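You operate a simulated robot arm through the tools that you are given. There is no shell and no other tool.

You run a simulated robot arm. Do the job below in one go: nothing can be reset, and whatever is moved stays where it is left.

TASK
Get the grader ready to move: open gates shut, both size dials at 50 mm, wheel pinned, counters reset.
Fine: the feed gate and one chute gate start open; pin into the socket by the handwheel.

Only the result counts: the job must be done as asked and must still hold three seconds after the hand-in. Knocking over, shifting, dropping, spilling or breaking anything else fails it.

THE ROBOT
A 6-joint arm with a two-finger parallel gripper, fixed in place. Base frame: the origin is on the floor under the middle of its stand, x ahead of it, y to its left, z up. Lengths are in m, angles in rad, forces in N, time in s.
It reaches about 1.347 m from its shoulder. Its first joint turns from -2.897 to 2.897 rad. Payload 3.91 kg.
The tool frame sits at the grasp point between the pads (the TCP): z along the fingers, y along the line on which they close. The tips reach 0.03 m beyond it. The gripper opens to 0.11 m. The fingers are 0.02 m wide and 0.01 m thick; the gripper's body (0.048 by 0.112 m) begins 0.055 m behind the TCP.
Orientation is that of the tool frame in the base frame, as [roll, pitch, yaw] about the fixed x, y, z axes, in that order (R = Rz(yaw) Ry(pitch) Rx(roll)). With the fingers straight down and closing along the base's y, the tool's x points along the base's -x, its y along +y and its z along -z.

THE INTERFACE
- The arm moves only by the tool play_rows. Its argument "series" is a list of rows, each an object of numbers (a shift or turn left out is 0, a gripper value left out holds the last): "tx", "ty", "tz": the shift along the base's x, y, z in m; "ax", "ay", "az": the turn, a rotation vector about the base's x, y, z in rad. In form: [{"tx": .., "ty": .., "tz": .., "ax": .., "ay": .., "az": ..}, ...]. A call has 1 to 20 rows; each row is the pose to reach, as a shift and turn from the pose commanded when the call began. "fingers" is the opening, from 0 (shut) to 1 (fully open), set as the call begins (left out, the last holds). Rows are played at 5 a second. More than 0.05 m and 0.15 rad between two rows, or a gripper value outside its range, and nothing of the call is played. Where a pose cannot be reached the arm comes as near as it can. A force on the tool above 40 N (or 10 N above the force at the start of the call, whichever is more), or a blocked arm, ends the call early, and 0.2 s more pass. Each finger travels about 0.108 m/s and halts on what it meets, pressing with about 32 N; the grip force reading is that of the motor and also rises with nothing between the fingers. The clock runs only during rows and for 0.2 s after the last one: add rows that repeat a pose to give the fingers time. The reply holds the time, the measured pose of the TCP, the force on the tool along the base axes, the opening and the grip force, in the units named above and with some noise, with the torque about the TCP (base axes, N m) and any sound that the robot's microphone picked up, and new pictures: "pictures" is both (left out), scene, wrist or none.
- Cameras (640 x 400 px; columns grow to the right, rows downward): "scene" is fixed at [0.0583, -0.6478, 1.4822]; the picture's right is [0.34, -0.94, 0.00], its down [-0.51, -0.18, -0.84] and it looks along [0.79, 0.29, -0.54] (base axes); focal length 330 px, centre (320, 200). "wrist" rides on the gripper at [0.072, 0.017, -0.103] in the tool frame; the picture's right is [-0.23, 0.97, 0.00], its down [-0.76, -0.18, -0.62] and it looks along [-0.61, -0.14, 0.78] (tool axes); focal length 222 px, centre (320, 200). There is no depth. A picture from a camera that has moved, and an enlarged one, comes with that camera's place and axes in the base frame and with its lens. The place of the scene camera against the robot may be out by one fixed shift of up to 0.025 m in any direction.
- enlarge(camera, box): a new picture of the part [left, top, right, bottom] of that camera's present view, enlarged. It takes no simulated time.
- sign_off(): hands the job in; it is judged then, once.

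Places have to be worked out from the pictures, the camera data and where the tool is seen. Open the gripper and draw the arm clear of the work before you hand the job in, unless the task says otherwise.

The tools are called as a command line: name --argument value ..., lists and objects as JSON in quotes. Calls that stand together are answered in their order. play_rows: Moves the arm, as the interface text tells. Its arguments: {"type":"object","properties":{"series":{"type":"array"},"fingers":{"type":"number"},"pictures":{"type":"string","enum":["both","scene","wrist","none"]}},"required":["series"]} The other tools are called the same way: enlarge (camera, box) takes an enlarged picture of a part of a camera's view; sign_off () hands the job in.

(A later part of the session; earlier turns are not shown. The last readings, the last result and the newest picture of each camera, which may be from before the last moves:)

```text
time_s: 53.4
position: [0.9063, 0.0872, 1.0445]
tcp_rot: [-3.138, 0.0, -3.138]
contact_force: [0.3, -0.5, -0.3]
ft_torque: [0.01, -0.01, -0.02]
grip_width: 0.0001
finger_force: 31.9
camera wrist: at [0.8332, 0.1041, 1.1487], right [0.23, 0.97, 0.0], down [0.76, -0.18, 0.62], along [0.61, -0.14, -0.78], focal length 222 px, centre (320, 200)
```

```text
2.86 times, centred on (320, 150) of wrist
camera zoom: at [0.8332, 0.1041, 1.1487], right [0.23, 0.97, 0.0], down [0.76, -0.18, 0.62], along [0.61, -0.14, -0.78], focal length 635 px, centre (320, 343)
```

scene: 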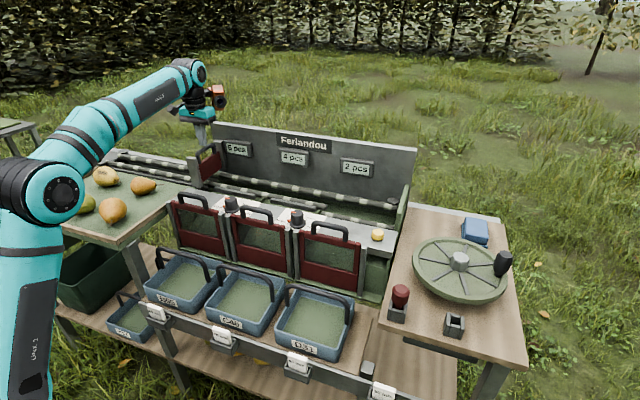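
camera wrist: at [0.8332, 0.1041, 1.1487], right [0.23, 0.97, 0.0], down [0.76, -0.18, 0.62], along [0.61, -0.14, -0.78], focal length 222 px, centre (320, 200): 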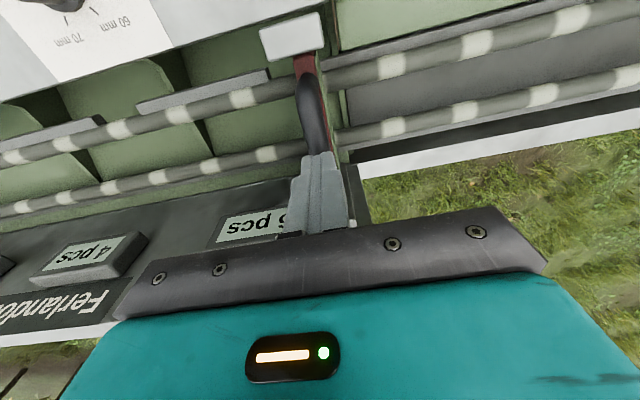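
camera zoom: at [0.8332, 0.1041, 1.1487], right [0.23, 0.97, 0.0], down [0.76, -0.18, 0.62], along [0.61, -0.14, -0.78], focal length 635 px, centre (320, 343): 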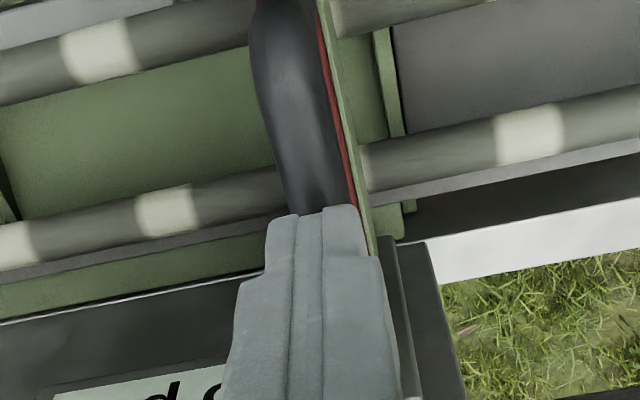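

Fingertips are centred over the bar at tip z≈1.014. I press slowly to find where it resists.

play_rows --series '[{"tz": -0.004}, {"tz": -0.007}, {"tz": -0.01}, {"tz": -0.013}, {"tz": -0.016}, {"tz": -0.019}, {"tz": -0.022}]' --fingers 0

```text
time_s: 54.4
position: [0.9044, 0.0869, 1.0381]
tcp_rot: [3.141, 0.009, -3.139]
contact_force: [1.0, -0.8, 5.8]
ft_torque: [-0.03, 0.02, -0.05]
grip_width: 0.0003
finger_force: 31.4
stopped in row 4: the force on the tool passed its limit at 47 N (the readings are from after the stop); the commanded pose is now the measured one
camera wrist: at [0.8315, 0.1042, 1.1413], right [0.23, 0.97, 0.0], down [0.76, -0.18, 0.63], along [0.61, -0.14, -0.78], focal length 222 px, centre (320, 200)
```

scene: 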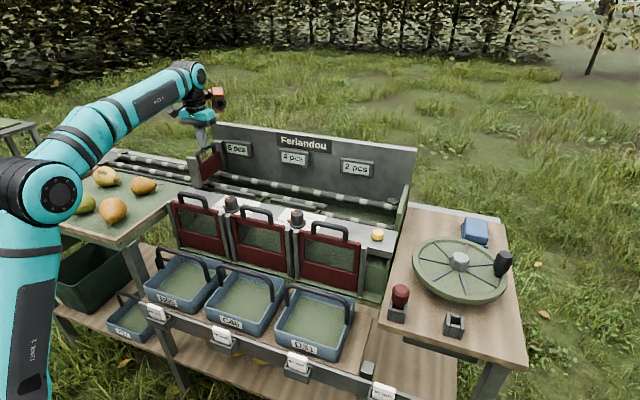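
wrist: 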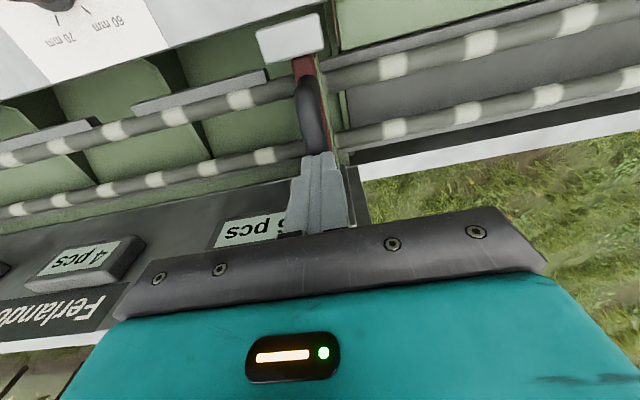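

It resists hard at tip z≈1.008, matching the earlier seating height, so the feed gate is shut. Now I rise and travel to the handwheel table to look at the pin.

play_rows --series '[{"tz": 0.04, "ay": 0.005}, {"tz": 0.08, "ay": 0.009}, {"tz": 0.12, "ay": 0.009}, {"tx": -0.024, "ty": -0.042, "tz": 0.12, "ay": 0.009}, {"tx": -0.048, "ty": -0.084, "tz": 0.12, "ay": 0.009}, {"tx": -0.072, "ty": -0.126, "tz": 0.12, "ay": 0.009}, {"tx": -0.096, "ty": -0.168, "tz": 0.12, "ay": 0.009}, {"tx": -0.12, "ty": -0.21, "tz": 0.12, "ay": 0.009}, {"tx": -0.144, "ty": -0.252, "tz": 0.12, "ay": 0.009}, {"tx": -0.168, "ty": -0.294, "tz": 0.12, "ay": 0.009}, {"tx": -0.192, "ty": -0.336, "tz": 0.12, "ay": 0.009}, {"tx": -0.216, "ty": -0.378, "tz": 0.12, "ay": 0.009}, {"tx": -0.24, "ty": -0.42, "tz": 0.12, "ay": 0.009}, {"tx": -0.264, "ty": -0.462, "tz": 0.12, "ay": 0.009}, {"tx": -0.288, "ty": -0.504, "tz": 0.12, "ay": 0.009}, {"tx": -0.312, "ty": -0.546, "tz": 0.12, "ay": 0.009}, {"tx": -0.336, "ty": -0.588, "tz": 0.12, "ay": 0.009}, {"tx": -0.36, "ty": -0.63, "tz": 0.12, "ay": 0.009}, {"tx": -0.372, "ty": -0.675, "tz": 0.12, "ay": 0.009}, {"tx": -0.38, "ty": -0.72, "tz": 0.12, "ay": 0.009}]' --fingers 0.8

enlarge --camera "wrist" --box '[200, 30, 440, 220]'

enlarge --camera "scene" --box '[370, 210, 530, 350]'

```text
time_s: 58.6
position: [0.5268, -0.6353, 1.1587]
tcp_rot: [-3.14, -0.002, -3.139]
contact_force: [0.6, 0.6, 0.4]
ft_torque: [-0.09, -0.06, 0.01]
grip_width: 0.088
finger_force: 0.0
camera wrist: at [0.4538, -0.6159, 1.2628], right [0.22, 0.97, 0.0], down [0.76, -0.17, 0.62], along [0.61, -0.14, -0.78], focal length 222 px, centre (320, 200)
```

scene: 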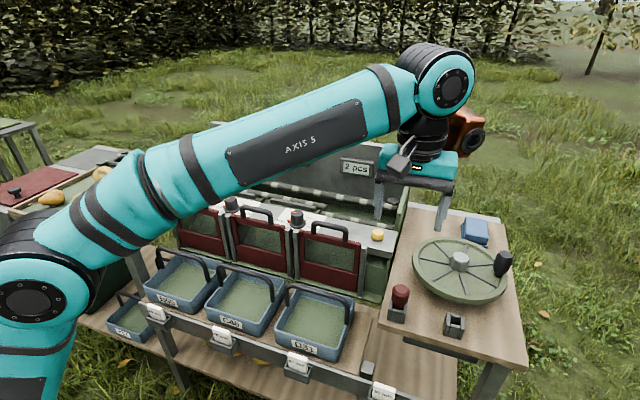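
wrist: 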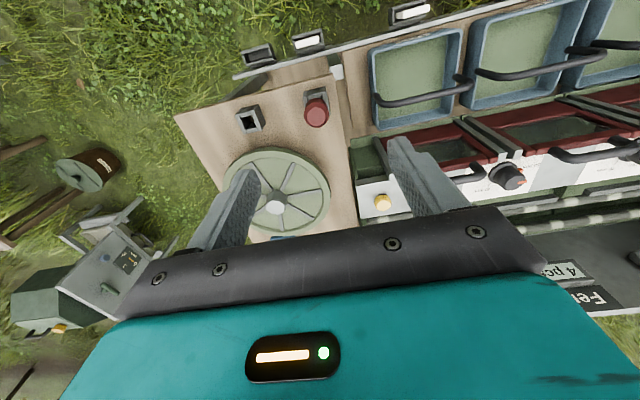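

```text
2.11 times, centred on (320, 125) of wrist
camera zoom: at [0.4538, -0.6159, 1.2628], right [0.22, 0.97, 0.0], down [0.76, -0.17, 0.62], along [0.61, -0.14, -0.78], focal length 468 px, centre (320, 358)
```

zoom: 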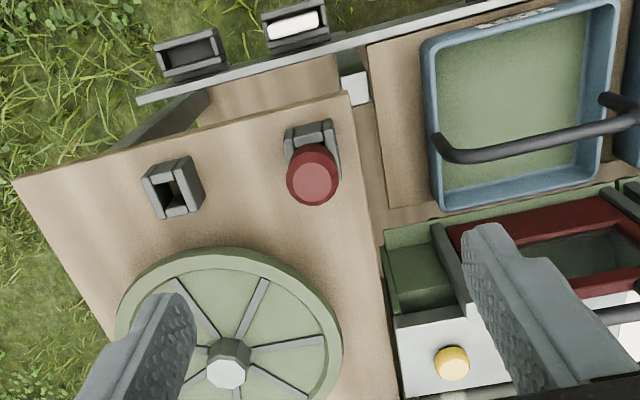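

```text
2.86 times, centred on (450, 280) of scene
camera zoom: at [0.0583, -0.6478, 1.4822], right [0.34, -0.94, 0.0], down [-0.51, -0.18, -0.84], along [0.79, 0.29, -0.54], focal length 944 px, centre (-51, -29)
```

zoom: 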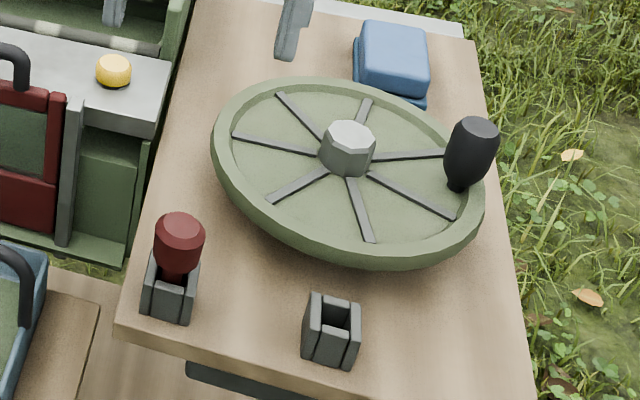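

The pin's red knob top is at ≈(0.553,-0.641,0.935), the empty socket's mouth at ≈(0.553,-0.762,0.883), and the wheel centre ≈(0.71,-0.766) with radius ≈0.11. I lower above the pin for a closer look.

play_rows --series '[{"tx": 0.01, "ty": -0.005, "tz": -0.03}, {"tx": 0.018, "ty": -0.008, "tz": -0.06}, {"tx": 0.018, "ty": -0.008, "tz": -0.08}, {"tx": 0.018, "ty": -0.008, "tz": -0.08}]' --fingers 0.8

enlarge --camera "wrist" --box '[240, 50, 400, 190]'

enlarge --camera "wrist" --box '[100, 40, 260, 180]'

enlarge --camera "scene" --box '[375, 270, 485, 350]'

```text
time_s: 59.6
position: [0.5431, -0.6422, 1.0789]
tcp_rot: [-3.141, -0.002, -3.141]
contact_force: [0.2, 0.1, 0.7]
ft_torque: [-0.02, -0.01, -0.02]
grip_width: 0.0882
finger_force: 0.0
camera wrist: at [0.4709, -0.6237, 1.181], right [0.23, 0.97, 0.0], down [0.76, -0.18, 0.62], along [0.61, -0.14, -0.78], focal length 222 px, centre (320, 200)
```

scene: 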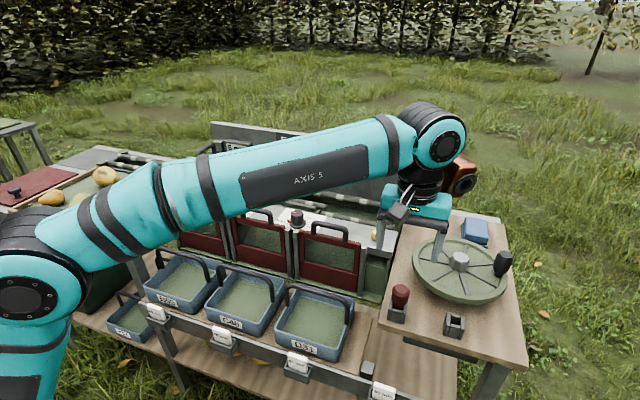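
wrist: 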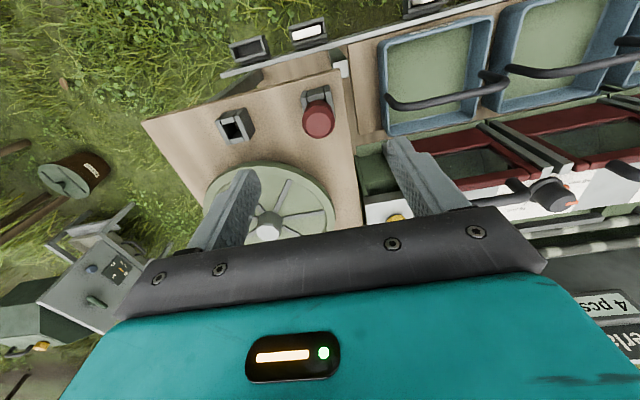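

```text
2.86 times, centred on (320, 120) of wrist
camera zoom: at [0.4709, -0.6237, 1.181], right [0.23, 0.97, 0.0], down [0.76, -0.18, 0.62], along [0.61, -0.14, -0.78], focal length 635 px, centre (320, 429)
```

zoom: 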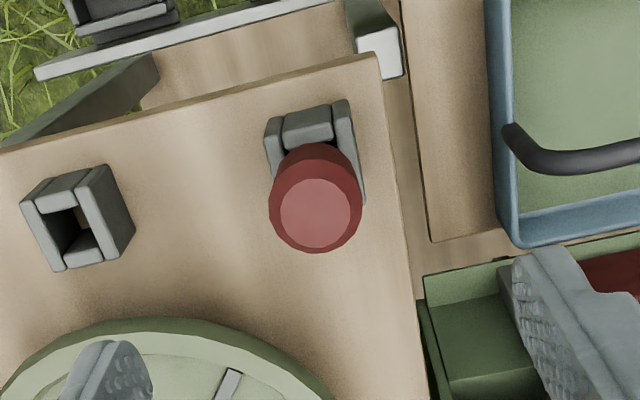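

```text
2.86 times, centred on (180, 110) of wrist
camera zoom: at [0.4709, -0.6237, 1.181], right [0.23, 0.97, 0.0], down [0.76, -0.18, 0.62], along [0.61, -0.14, -0.78], focal length 635 px, centre (720, 457)
```

zoom: 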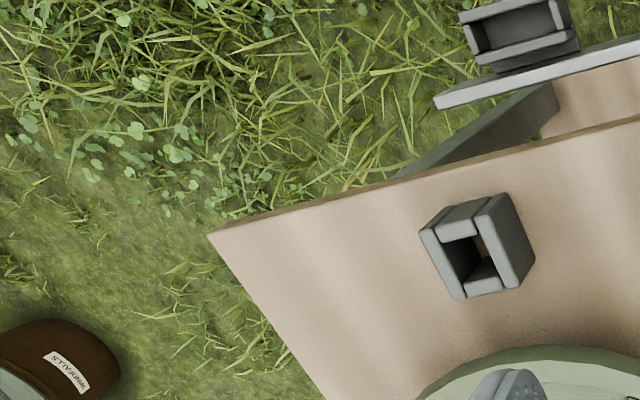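

```text
5.00 times, centred on (430, 310) of scene
camera zoom: at [0.0583, -0.6478, 1.4822], right [0.34, -0.94, 0.0], down [-0.51, -0.18, -0.84], along [0.79, 0.29, -0.54], focal length 1652 px, centre (-230, -350)
```

zoom: 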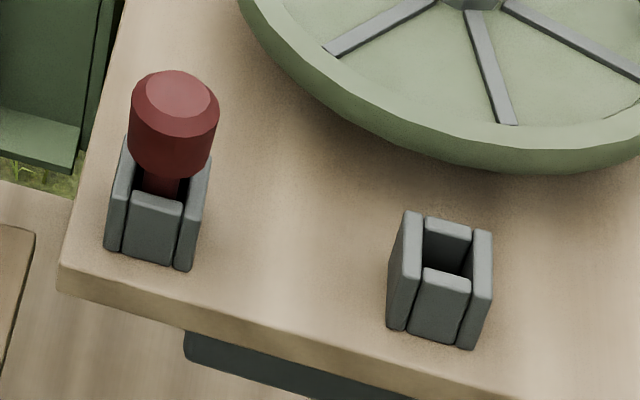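

Both holders look identical, so I'll measure the holder-to-socket displacement by comparing images from equal relative poses. First a closer view over the pin at TCP z≈1.0.

play_rows --series '[{"tx": 0.01, "ty": -0.003, "tz": -0.04}, {"tx": 0.01, "ty": -0.003, "tz": -0.075}, {"tx": 0.01, "ty": -0.003, "tz": -0.075}]' --fingers 0.7 --pictures "wrist"

enlarge --camera "wrist" --box '[240, 50, 400, 190]'

play_rows --series '[{"ty": -0.04}, {"ty": -0.08}, {"ty": -0.121}, {"ty": -0.121}]' --fingers 0.7 --pictures "wrist"

enlarge --camera "wrist" --box '[240, 50, 400, 190]'

```text
time_s: 60.4
position: [0.552, -0.6461, 1.0024]
tcp_rot: [-3.142, 0.0, -3.138]
contact_force: [-0.2, -0.1, 0.3]
ft_torque: [-0.02, 0.01, -0.01]
grip_width: 0.0769
finger_force: 0.1
camera wrist: at [0.4809, -0.6274, 1.106], right [0.23, 0.97, 0.0], down [0.76, -0.18, 0.62], along [0.61, -0.14, -0.78], focal length 222 px, centre (320, 200)
```

wrist: 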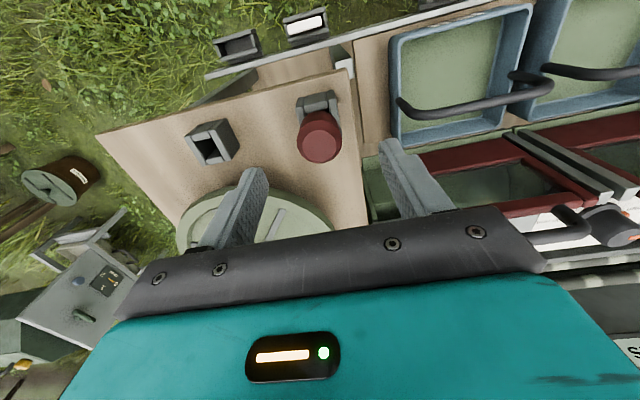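

```text
2.86 times, centred on (320, 120) of wrist
camera zoom: at [0.4809, -0.6274, 1.106], right [0.23, 0.97, 0.0], down [0.76, -0.18, 0.62], along [0.61, -0.14, -0.78], focal length 635 px, centre (320, 429)
```

zoom: 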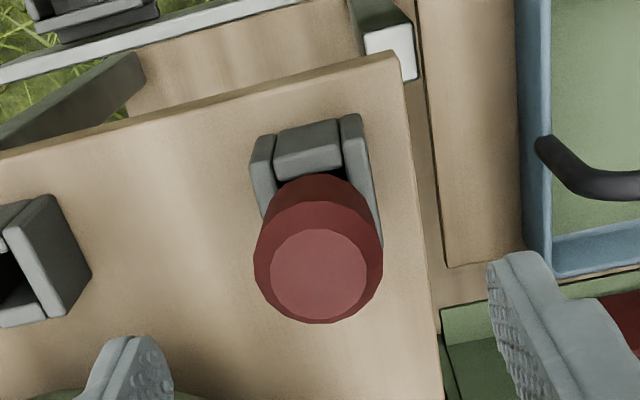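

```text
time_s: 61.4
position: [0.5501, -0.7658, 1.0019]
tcp_rot: [3.141, -0.001, -3.141]
contact_force: [0.7, 0.1, -0.7]
ft_torque: [-0.04, -0.03, -0.02]
grip_width: 0.0772
finger_force: 0.1
camera wrist: at [0.4798, -0.7474, 1.1052], right [0.23, 0.97, 0.0], down [0.76, -0.18, 0.62], along [0.61, -0.14, -0.78], focal length 222 px, centre (320, 200)
```

wrist: 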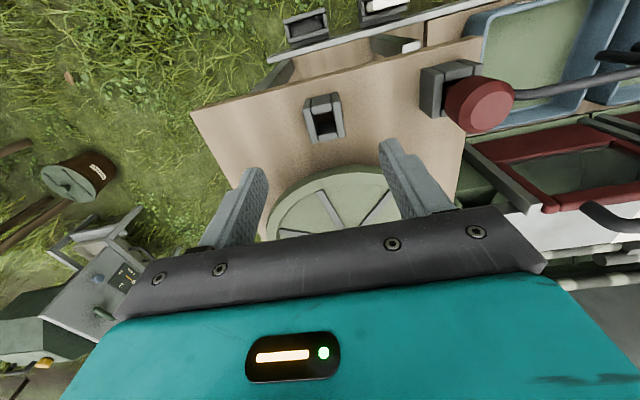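

```text
2.86 times, centred on (320, 120) of wrist
camera zoom: at [0.4798, -0.7474, 1.1052], right [0.23, 0.97, 0.0], down [0.76, -0.18, 0.62], along [0.61, -0.14, -0.78], focal length 635 px, centre (320, 429)
```

zoom: 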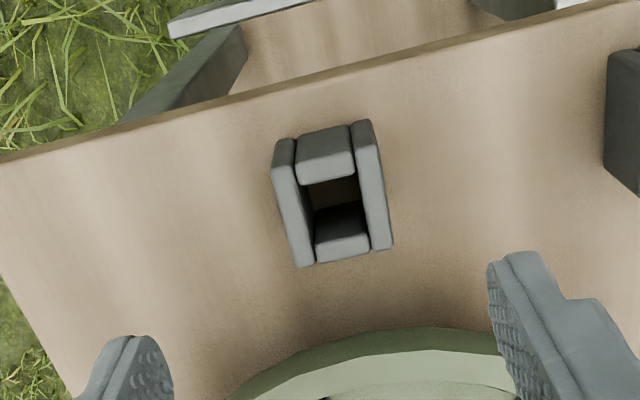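

The two holders compare well, but I want finer detail of the socket's mouth; I enlarge it strongly in wrist and scene views.

enlarge --camera "wrist" --box '[290, 80, 360, 150]'

enlarge --camera "scene" --box '[380, 275, 420, 325]'

enlarge --camera "scene" --box '[435, 300, 475, 350]'

```text
5.71 times, centred on (325, 115) of wrist
camera zoom: at [0.4798, -0.7474, 1.1052], right [0.23, 0.97, 0.0], down [0.76, -0.18, 0.62], along [0.61, -0.14, -0.78], focal length 1269 px, centre (291, 686)
```

zoom: 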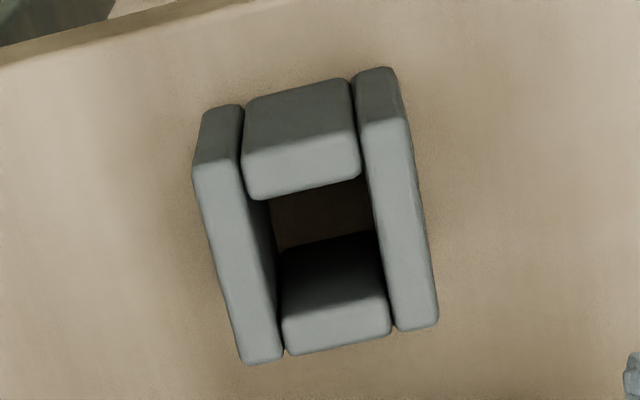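

```text
8.00 times, centred on (400, 300) of scene
camera zoom: at [0.0583, -0.6478, 1.4822], right [0.34, -0.94, 0.0], down [-0.51, -0.18, -0.84], along [0.79, 0.29, -0.54], focal length 2643 px, centre (-320, -600)
```

zoom: 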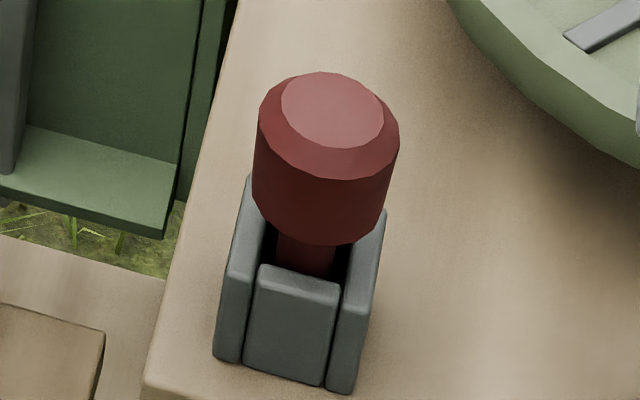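

```text
8.00 times, centred on (455, 325) of scene
camera zoom: at [0.0583, -0.6478, 1.4822], right [0.34, -0.94, 0.0], down [-0.51, -0.18, -0.84], along [0.79, 0.29, -0.54], focal length 2643 px, centre (-760, -800)
```

zoom: 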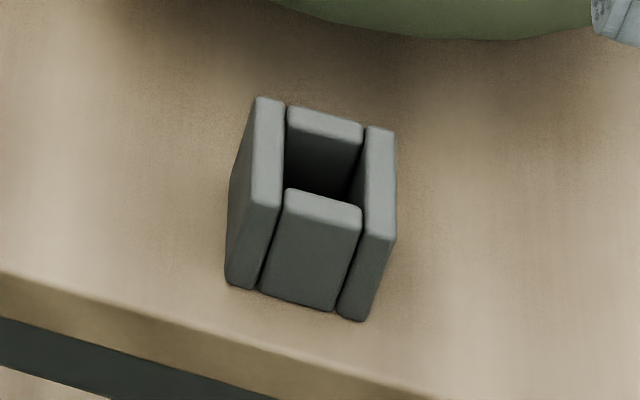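

Triangulating from settled views: pin knob centre ≈(0.5514,-0.6439), top z≈0.948, ≈39 mm wide; socket mouth centre ≈(0.5525,-0.7595,0.90) with a ~18-20 mm opening. I go back over the pin and descend to TCP z≈0.941 around its knob.

play_rows --series '[{"tx": 0.0, "ty": 0.045}, {"tx": -0.001, "ty": 0.09}, {"tx": -0.001, "ty": 0.1212}, {"tx": -0.001, "ty": 0.1212, "tz": -0.02}, {"tx": -0.001, "ty": 0.1212, "tz": -0.04}, {"tx": -0.001, "ty": 0.1212, "tz": -0.055}, {"tx": -0.001, "ty": 0.1212, "tz": -0.062}, {"tx": -0.001, "ty": 0.1212, "tz": -0.062}]' --fingers 0.7

enlarge --camera "wrist" --box '[220, 80, 420, 220]'

enlarge --camera "scene" --box '[360, 240, 460, 320]'

```text
time_s: 63.2
position: [0.5527, -0.6427, 0.9419]
tcp_rot: [3.139, -0.002, -3.14]
contact_force: [-0.4, 0.1, 0.7]
ft_torque: [0.01, 0.02, -0.01]
grip_width: 0.077
finger_force: 0.0
camera wrist: at [0.4796, -0.6269, 1.0448], right [0.23, 0.97, 0.0], down [0.76, -0.18, 0.62], along [0.61, -0.14, -0.78], focal length 222 px, centre (320, 200)
```

scene: 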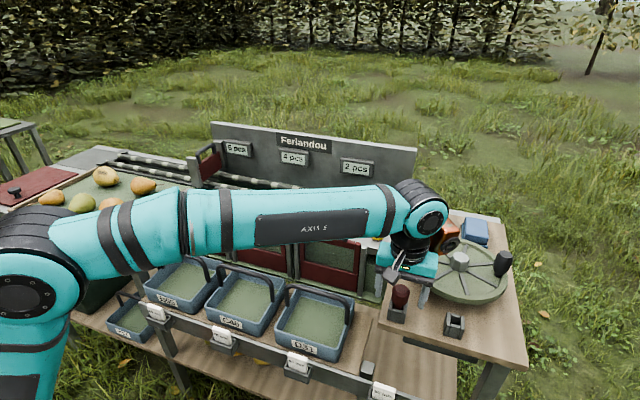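
wrist: 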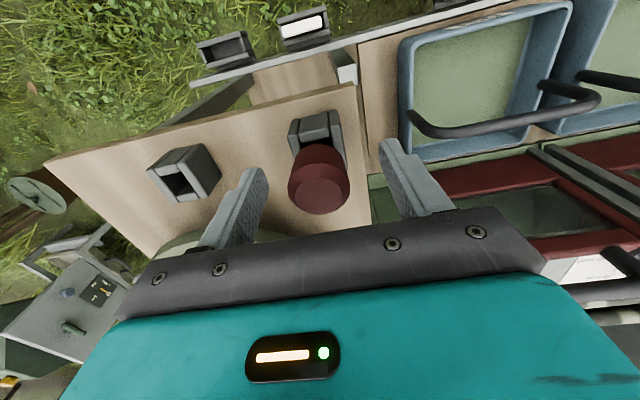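

```text
2.86 times, centred on (320, 150) of wrist
camera zoom: at [0.4796, -0.6269, 1.0448], right [0.23, 0.97, 0.0], down [0.76, -0.18, 0.62], along [0.61, -0.14, -0.78], focal length 635 px, centre (320, 343)
```

zoom: 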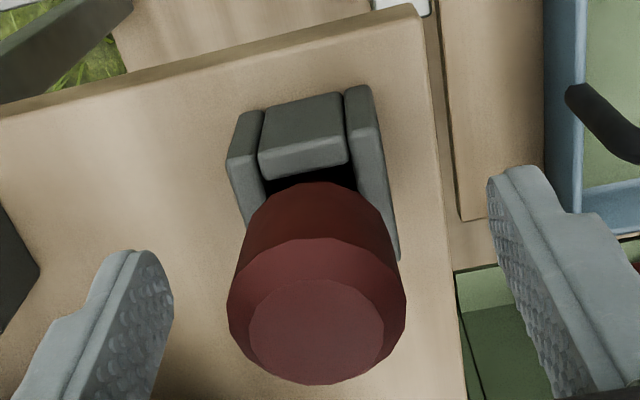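

```text
5.00 times, centred on (410, 280) of scene
camera zoom: at [0.0583, -0.6478, 1.4822], right [0.34, -0.94, 0.0], down [-0.51, -0.18, -0.84], along [0.79, 0.29, -0.54], focal length 1652 px, centre (-130, -200)
```

zoom: 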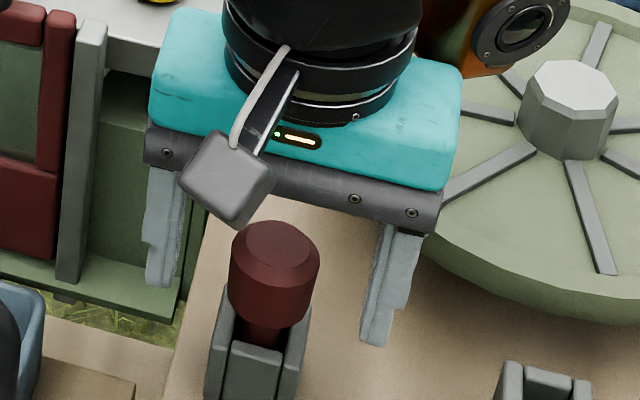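

The knob (0.552,-0.644) is centred at the TCP. I close on it.

play_rows --series '[{"tz": 0.0}, {"tz": 0.0}, {"tz": 0.0}, {"tz": 0.0}]' --fingers 0 --pictures "wrist"

enlarge --camera "wrist" --box '[220, 80, 420, 220]'

```text
time_s: 64.2
position: [0.5523, -0.6444, 0.9407]
tcp_rot: [-3.14, -0.003, -3.141]
contact_force: [0.2, -2.3, 0.1]
ft_torque: [-0.03, 0.01, -0.03]
grip_width: 0.0354
finger_force: 31.7
camera wrist: at [0.4796, -0.6269, 1.0449], right [0.23, 0.97, 0.0], down [0.76, -0.18, 0.62], along [0.61, -0.14, -0.78], focal length 222 px, centre (320, 200)
```

wrist: 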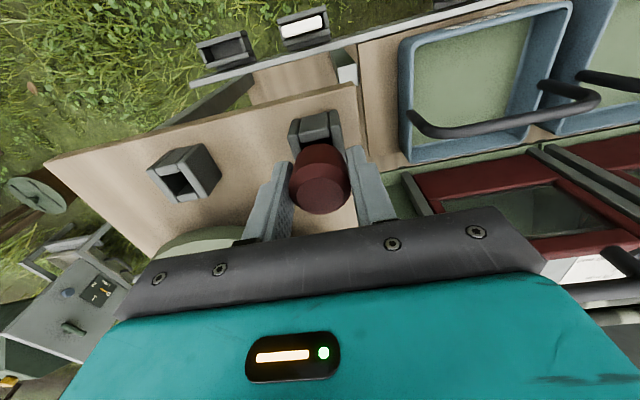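

```text
2.86 times, centred on (320, 150) of wrist
camera zoom: at [0.4796, -0.6269, 1.0449], right [0.23, 0.97, 0.0], down [0.76, -0.18, 0.62], along [0.61, -0.14, -0.78], focal length 635 px, centre (320, 343)
```

zoom: 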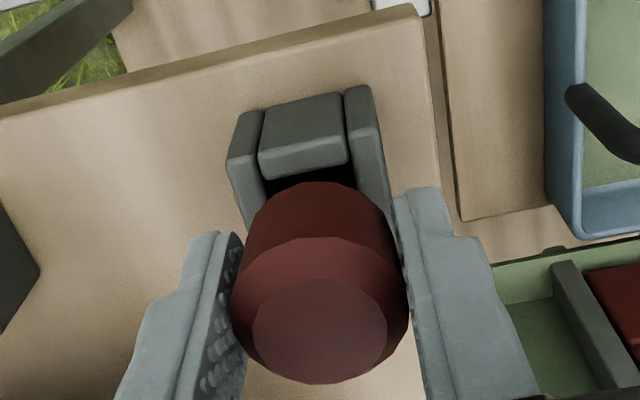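

Gripped at 35 mm. I lift straight up 10 cm and look.

play_rows --series '[{"tz": 0.01}, {"tz": 0.025}, {"tz": 0.04}, {"tz": 0.055}, {"tz": 0.07}, {"tz": 0.085}, {"tz": 0.1}, {"tz": 0.1}]' --fingers 0

enlarge --camera "wrist" --box '[220, 80, 420, 220]'

enlarge --camera "scene" --box '[360, 220, 480, 350]'

```text
time_s: 66.0
position: [0.5515, -0.6444, 1.0404]
tcp_rot: [-3.14, -0.001, -3.14]
contact_force: [0.2, 0.3, -1.7]
ft_torque: [0.02, 0.01, -0.02]
grip_width: 0.0351
finger_force: 32.0
camera wrist: at [0.4797, -0.6269, 1.1444], right [0.23, 0.97, 0.0], down [0.76, -0.18, 0.62], along [0.61, -0.14, -0.78], focal length 222 px, centre (320, 200)
```

scene: 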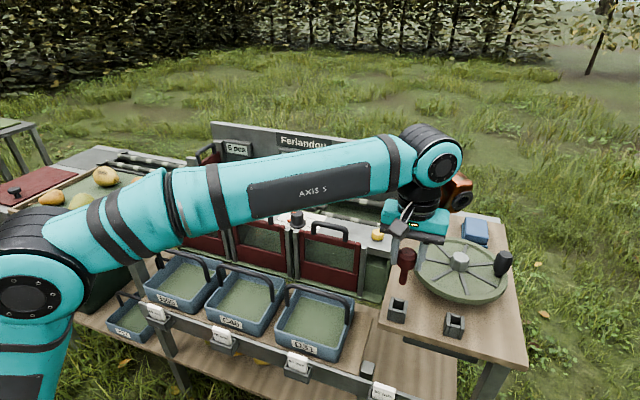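
wrist: 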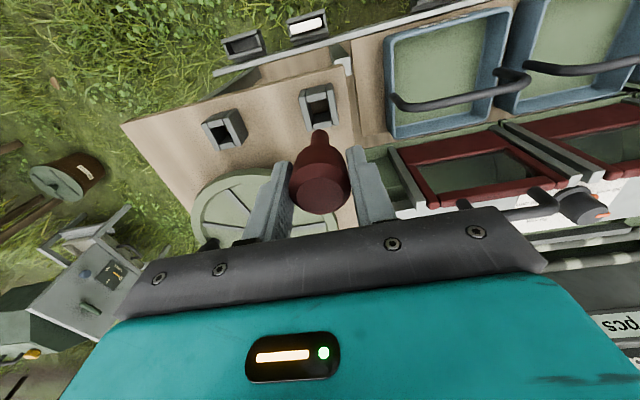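

```text
2.86 times, centred on (320, 150) of wrist
camera zoom: at [0.4797, -0.6269, 1.1444], right [0.23, 0.97, 0.0], down [0.76, -0.18, 0.62], along [0.61, -0.14, -0.78], focal length 635 px, centre (320, 343)
```

zoom: 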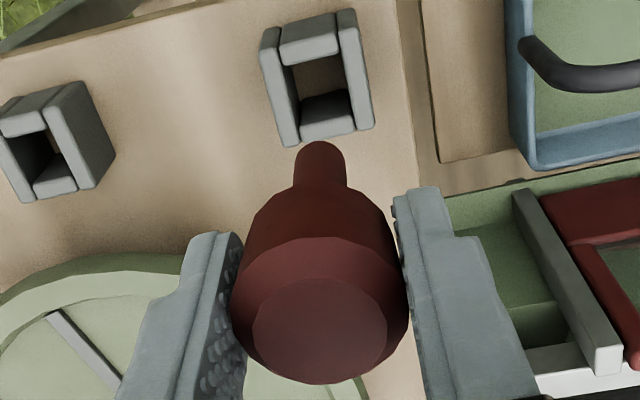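

```text
3.08 times, centred on (420, 285) of scene
camera zoom: at [0.0583, -0.6478, 1.4822], right [0.34, -0.94, 0.0], down [-0.51, -0.18, -0.84], along [0.79, 0.29, -0.54], focal length 1016 px, centre (12, -62)
```

zoom: 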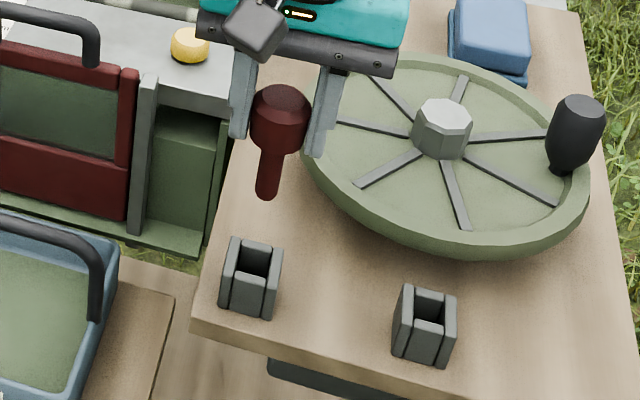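

The pin is out cleanly with its shaft tip visible. I zoom on both the holder and the socket from this same pose to get their relative offset precisely.

enlarge --camera "wrist" --box '[190, 95, 260, 165]'

enlarge --camera "wrist" --box '[285, 70, 355, 140]'

```text
5.71 times, centred on (225, 130) of wrist
camera zoom: at [0.4797, -0.6269, 1.1444], right [0.23, 0.97, 0.0], down [0.76, -0.18, 0.62], along [0.61, -0.14, -0.78], focal length 1269 px, centre (863, 600)
```

zoom: 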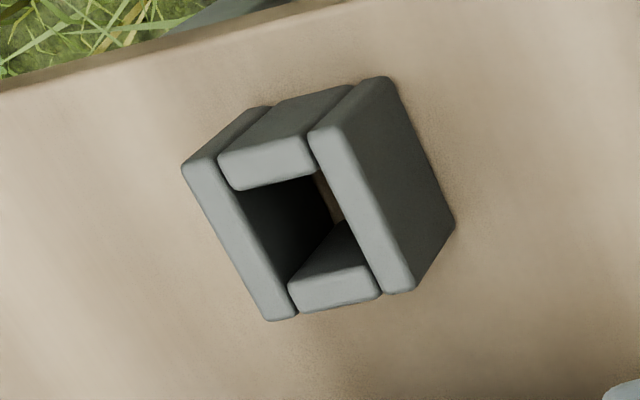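

```text
5.71 times, centred on (320, 105) of wrist
camera zoom: at [0.4797, -0.6269, 1.1444], right [0.23, 0.97, 0.0], down [0.76, -0.18, 0.62], along [0.61, -0.14, -0.78], focal length 1269 px, centre (320, 743)
```

zoom: 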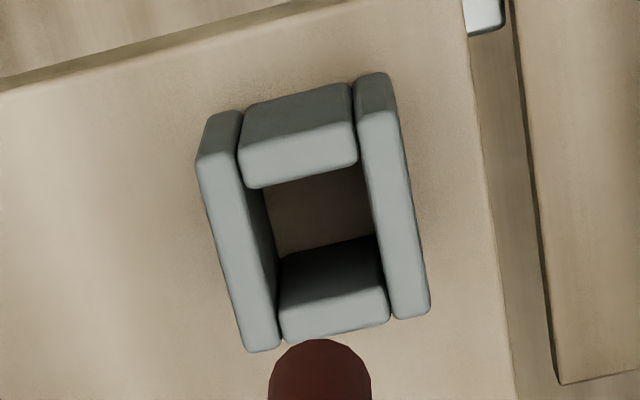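

Socket centre from several views ≈(0.553,-0.7596), top z≈0.898; pin shaft tip hangs ~0.97. I carry the pin over the socket at this height and check alignment.

play_rows --series '[{"tx": 0.0005, "ty": -0.03}, {"tx": 0.001, "ty": -0.06}, {"tx": 0.0014, "ty": -0.09}, {"tx": 0.0014, "ty": -0.1159}, {"tx": 0.0014, "ty": -0.1159}, {"tx": 0.0014, "ty": -0.1159}]' --fingers 0

enlarge --camera "wrist" --box '[270, 70, 370, 150]'

enlarge --camera "scene" --box '[410, 250, 510, 350]'

```text
time_s: 67.4
position: [0.5532, -0.7605, 1.0411]
tcp_rot: [3.141, -0.002, 3.142]
contact_force: [-0.4, -0.8, -1.3]
ft_torque: [0.01, 0.01, 0.0]
grip_width: 0.035
finger_force: 32.2
camera wrist: at [0.4814, -0.743, 1.1442], right [0.23, 0.97, 0.0], down [0.76, -0.18, 0.62], along [0.61, -0.14, -0.78], focal length 222 px, centre (320, 200)
```

scene: 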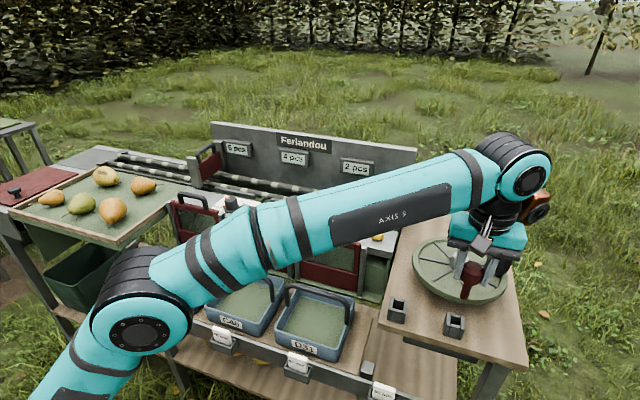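
wrist: 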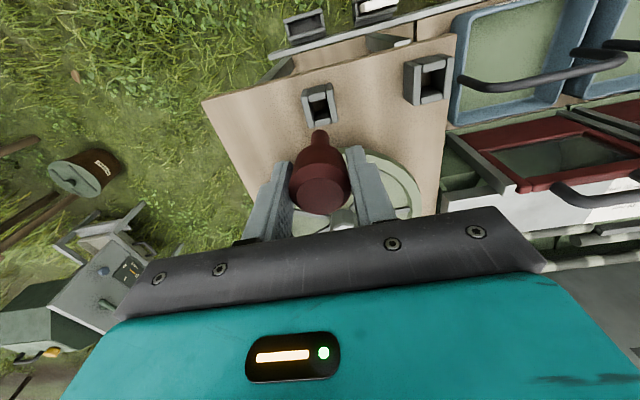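

```text
5.00 times, centred on (320, 110) of wrist
camera zoom: at [0.4814, -0.743, 1.1442], right [0.23, 0.97, 0.0], down [0.76, -0.18, 0.62], along [0.61, -0.14, -0.78], focal length 1111 px, centre (320, 650)
```

zoom: 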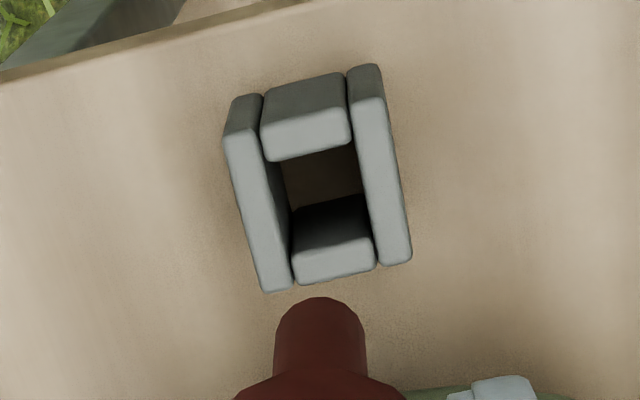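

```text
4.00 times, centred on (460, 300) of scene
camera zoom: at [0.0583, -0.6478, 1.4822], right [0.34, -0.94, 0.0], down [-0.51, -0.18, -0.84], along [0.79, 0.29, -0.54], focal length 1321 px, centre (-240, -200)
```

zoom: 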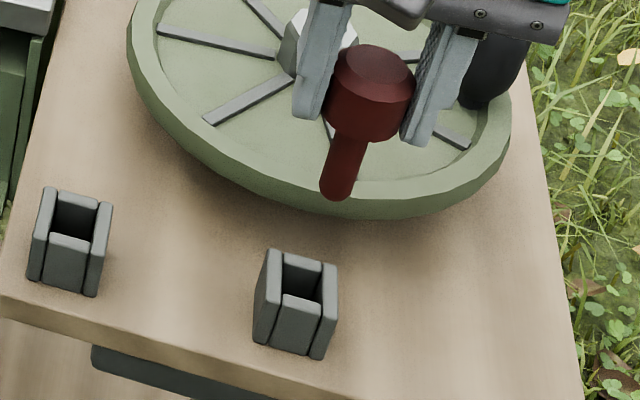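

Alignment in y looks right; in x the parallax is ambiguous by a millimetre or two. I lower to just above the socket so the tip and mouth can be compared at nearly the same height.

play_rows --series '[{"tx": -0.0005, "tz": -0.015}, {"tx": -0.001, "tz": -0.03}, {"tx": -0.001, "tz": -0.045}, {"tx": -0.001, "tz": -0.055}, {"tx": -0.001, "tz": -0.055}]' --fingers 0

enlarge --camera "wrist" --box '[270, 80, 370, 160]'

enlarge --camera "scene" --box '[425, 270, 495, 350]'

```text
time_s: 68.6
position: [0.5531, -0.7588, 0.9851]
tcp_rot: [-3.141, -0.002, -3.141]
contact_force: [-0.4, 0.1, -1.1]
ft_torque: [0.01, 0.0, 0.0]
grip_width: 0.0348
finger_force: 31.9
camera wrist: at [0.4799, -0.7425, 1.0891], right [0.23, 0.97, 0.0], down [0.76, -0.18, 0.62], along [0.61, -0.14, -0.78], focal length 222 px, centre (320, 200)
```

scene: 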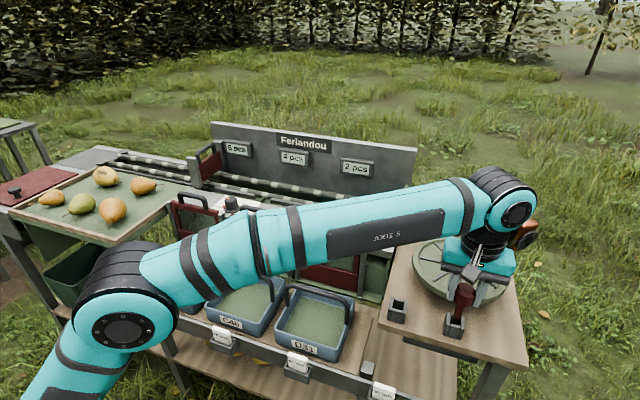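
wrist: 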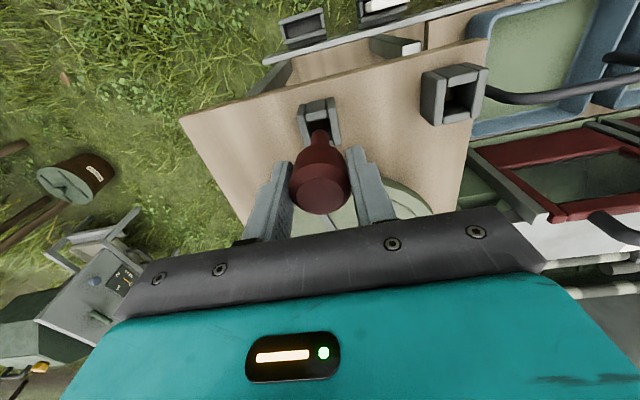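

```text
5.00 times, centred on (320, 120) of wrist
camera zoom: at [0.4799, -0.7425, 1.0891], right [0.23, 0.97, 0.0], down [0.76, -0.18, 0.62], along [0.61, -0.14, -0.78], focal length 1111 px, centre (320, 600)
```

zoom: 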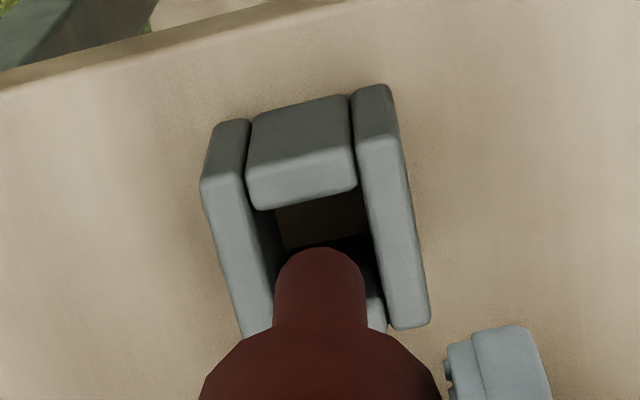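

```text
5.00 times, centred on (460, 310) of scene
camera zoom: at [0.0583, -0.6478, 1.4822], right [0.34, -0.94, 0.0], down [-0.51, -0.18, -0.84], along [0.79, 0.29, -0.54], focal length 1652 px, centre (-380, -350)
```

zoom: 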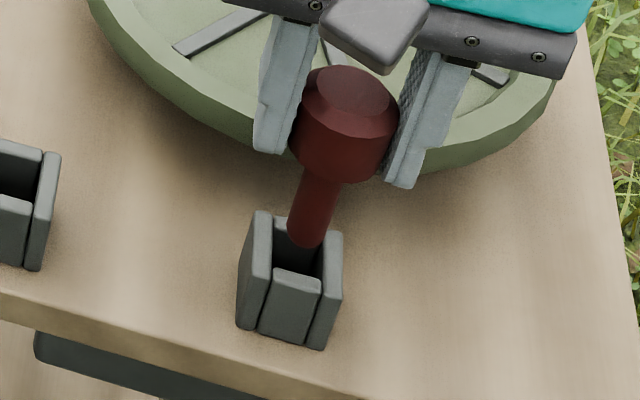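

The tip sits over the mouth in both views. I lower another 8 mm to compare at mouth level, watching force.

play_rows --series '[{"tz": -0.004}, {"tz": -0.008}, {"tz": -0.008}]' --fingers 0 --pictures "wrist"

enlarge --camera "wrist" --box '[280, 90, 360, 160]'

enlarge --camera "scene" --box '[435, 290, 475, 340]'

```text
time_s: 69.4
position: [0.5516, -0.7598, 0.9775]
tcp_rot: [-3.141, -0.004, -3.141]
contact_force: [-0.3, -0.1, -0.8]
ft_torque: [-0.01, -0.02, 0.01]
grip_width: 0.035
finger_force: 32.1
camera wrist: at [0.4799, -0.7428, 1.0813], right [0.23, 0.97, 0.0], down [0.76, -0.18, 0.62], along [0.61, -0.14, -0.78], focal length 222 px, centre (320, 200)
```

wrist: 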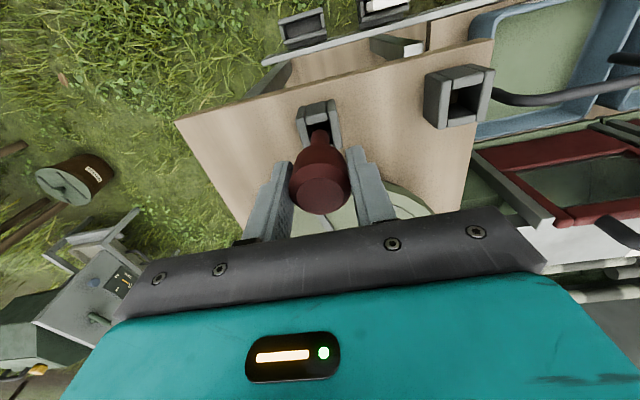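

```text
5.71 times, centred on (320, 125) of wrist
camera zoom: at [0.4799, -0.7428, 1.0813], right [0.23, 0.97, 0.0], down [0.76, -0.18, 0.62], along [0.61, -0.14, -0.78], focal length 1269 px, centre (320, 629)
```

zoom: 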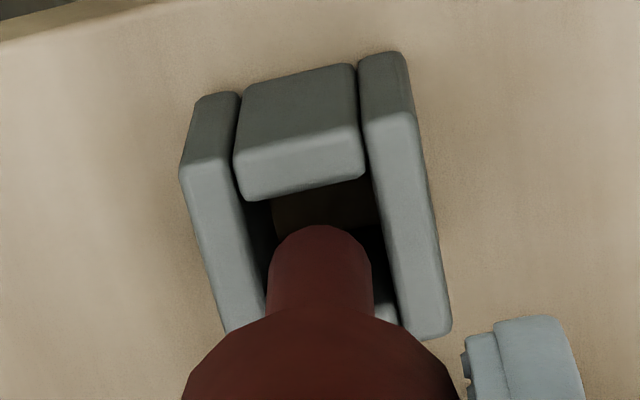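

```text
8.00 times, centred on (455, 315) of scene
camera zoom: at [0.0583, -0.6478, 1.4822], right [0.34, -0.94, 0.0], down [-0.51, -0.18, -0.84], along [0.79, 0.29, -0.54], focal length 2643 px, centre (-760, -720)
```

zoom: 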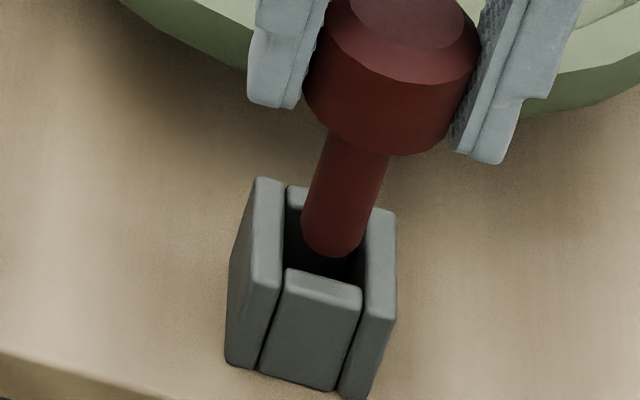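

The tip is at mouth level (z≈0.90), well centred in y and about 1 mm toward +x. I shift -1 mm in x and insert in small steps.

play_rows --series '[{"tx": -0.001, "tz": 0.0}, {"tx": -0.001, "tz": -0.004}, {"tx": -0.001, "tz": -0.008}, {"tx": -0.001, "tz": -0.012}, {"tx": -0.001, "tz": -0.016}, {"tx": -0.001, "tz": -0.02}, {"tx": -0.001, "tz": -0.02}]' --fingers 0

enlarge --camera "wrist" --box '[280, 90, 360, 160]'

enlarge --camera "scene" --box '[435, 290, 475, 340]'

```text
time_s: 71.0
position: [0.551, -0.7596, 0.9584]
tcp_rot: [3.141, -0.001, -3.139]
contact_force: [0.8, -0.4, -0.6]
ft_torque: [-0.02, 0.01, 0.03]
grip_width: 0.0351
finger_force: 32.4
camera wrist: at [0.4788, -0.7425, 1.0612], right [0.23, 0.97, 0.0], down [0.76, -0.18, 0.62], along [0.61, -0.14, -0.78], focal length 222 px, centre (320, 200)
```

scene: 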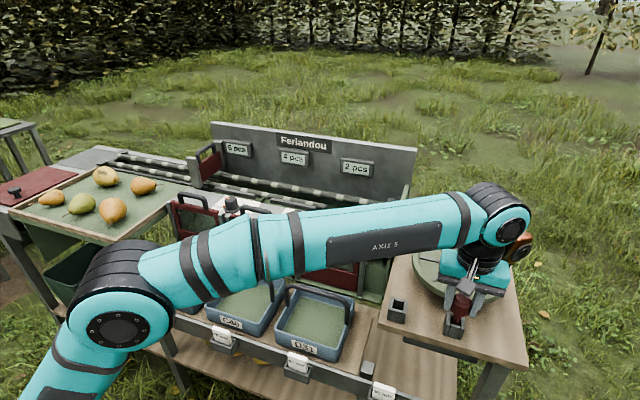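
wrist: 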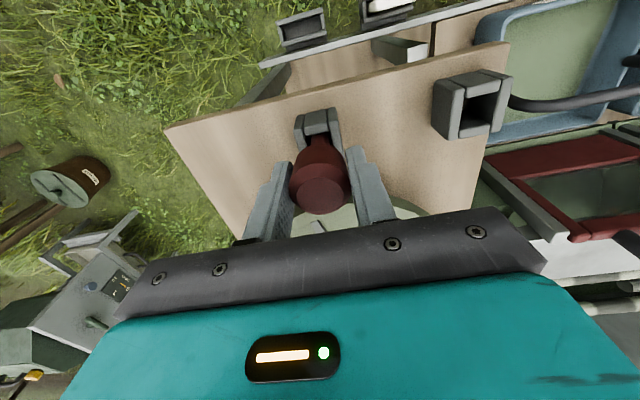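

```text
5.71 times, centred on (320, 125) of wrist
camera zoom: at [0.4788, -0.7425, 1.0612], right [0.23, 0.97, 0.0], down [0.76, -0.18, 0.62], along [0.61, -0.14, -0.78], focal length 1269 px, centre (320, 629)
```

zoom: 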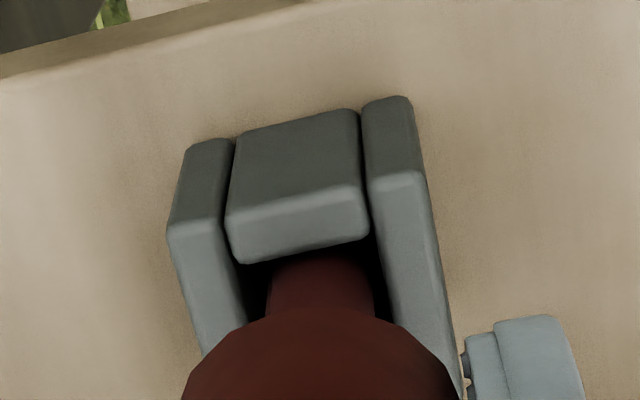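

```text
8.00 times, centred on (455, 315) of scene
camera zoom: at [0.0583, -0.6478, 1.4822], right [0.34, -0.94, 0.0], down [-0.51, -0.18, -0.84], along [0.79, 0.29, -0.54], focal length 2643 px, centre (-760, -720)
```

zoom: 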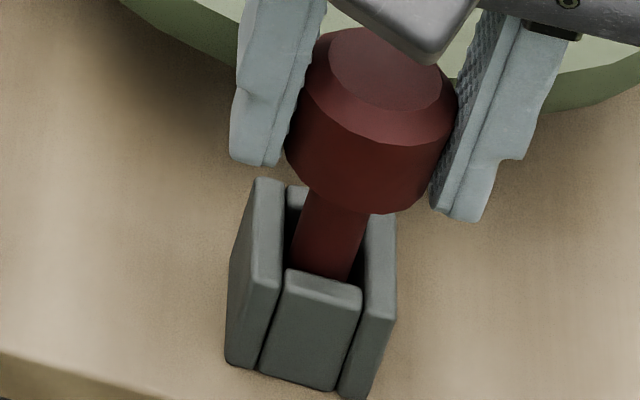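

The shaft is inside the socket with no side force. I continue lowering until it seats.

play_rows --series '[{"tz": -0.004}, {"tz": -0.008}, {"tz": -0.011}, {"tz": -0.014}, {"tz": -0.017}, {"tz": -0.019}, {"tz": -0.021}, {"tz": -0.021}]' --fingers 0

enlarge --camera "wrist" --box '[280, 90, 360, 160]'

enlarge --camera "scene" --box '[435, 290, 475, 340]'

```text
time_s: 72.8
position: [0.5502, -0.7601, 0.938]
tcp_rot: [-3.139, 0.0, -3.14]
contact_force: [1.6, -5.9, 30.5]
ft_torque: [-0.38, -0.05, 0.02]
grip_width: 0.0355
finger_force: 31.7
camera wrist: at [0.4777, -0.7421, 1.0421], right [0.23, 0.97, 0.0], down [0.76, -0.18, 0.62], along [0.61, -0.14, -0.78], focal length 222 px, centre (320, 200)
```

scene: 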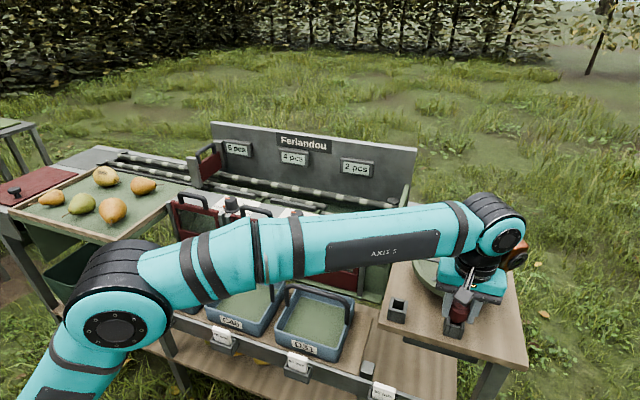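
wrist: 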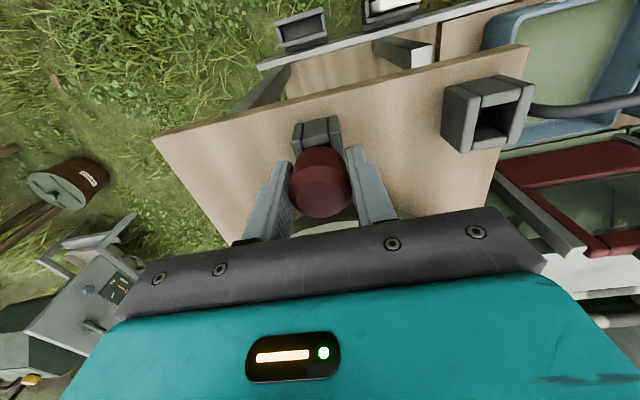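

```text
5.71 times, centred on (320, 125) of wrist
camera zoom: at [0.4777, -0.7421, 1.0421], right [0.23, 0.97, 0.0], down [0.76, -0.18, 0.62], along [0.61, -0.14, -0.78], focal length 1269 px, centre (320, 629)
```

zoom: 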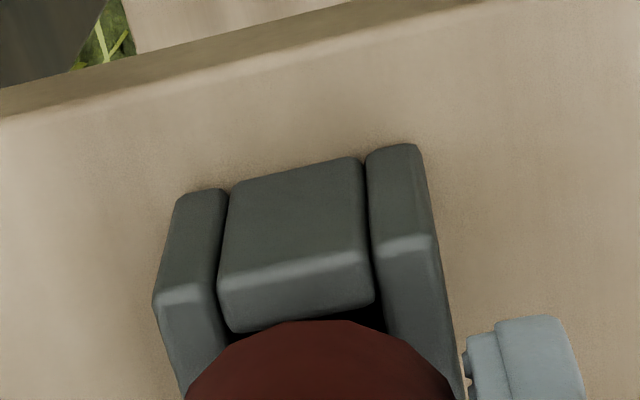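

```text
8.00 times, centred on (455, 315) of scene
camera zoom: at [0.0583, -0.6478, 1.4822], right [0.34, -0.94, 0.0], down [-0.51, -0.18, -0.84], along [0.79, 0.29, -0.54], focal length 2643 px, centre (-760, -720)
```

zoom: 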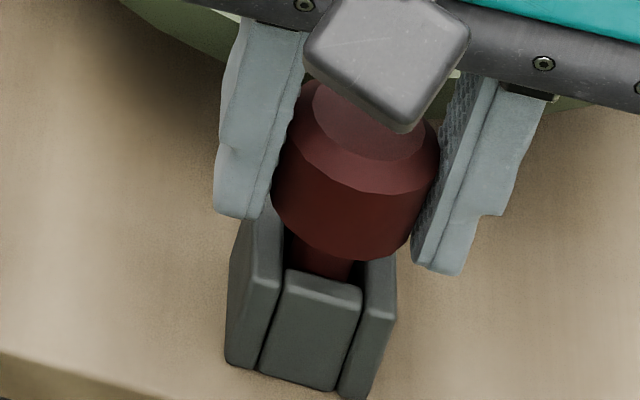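

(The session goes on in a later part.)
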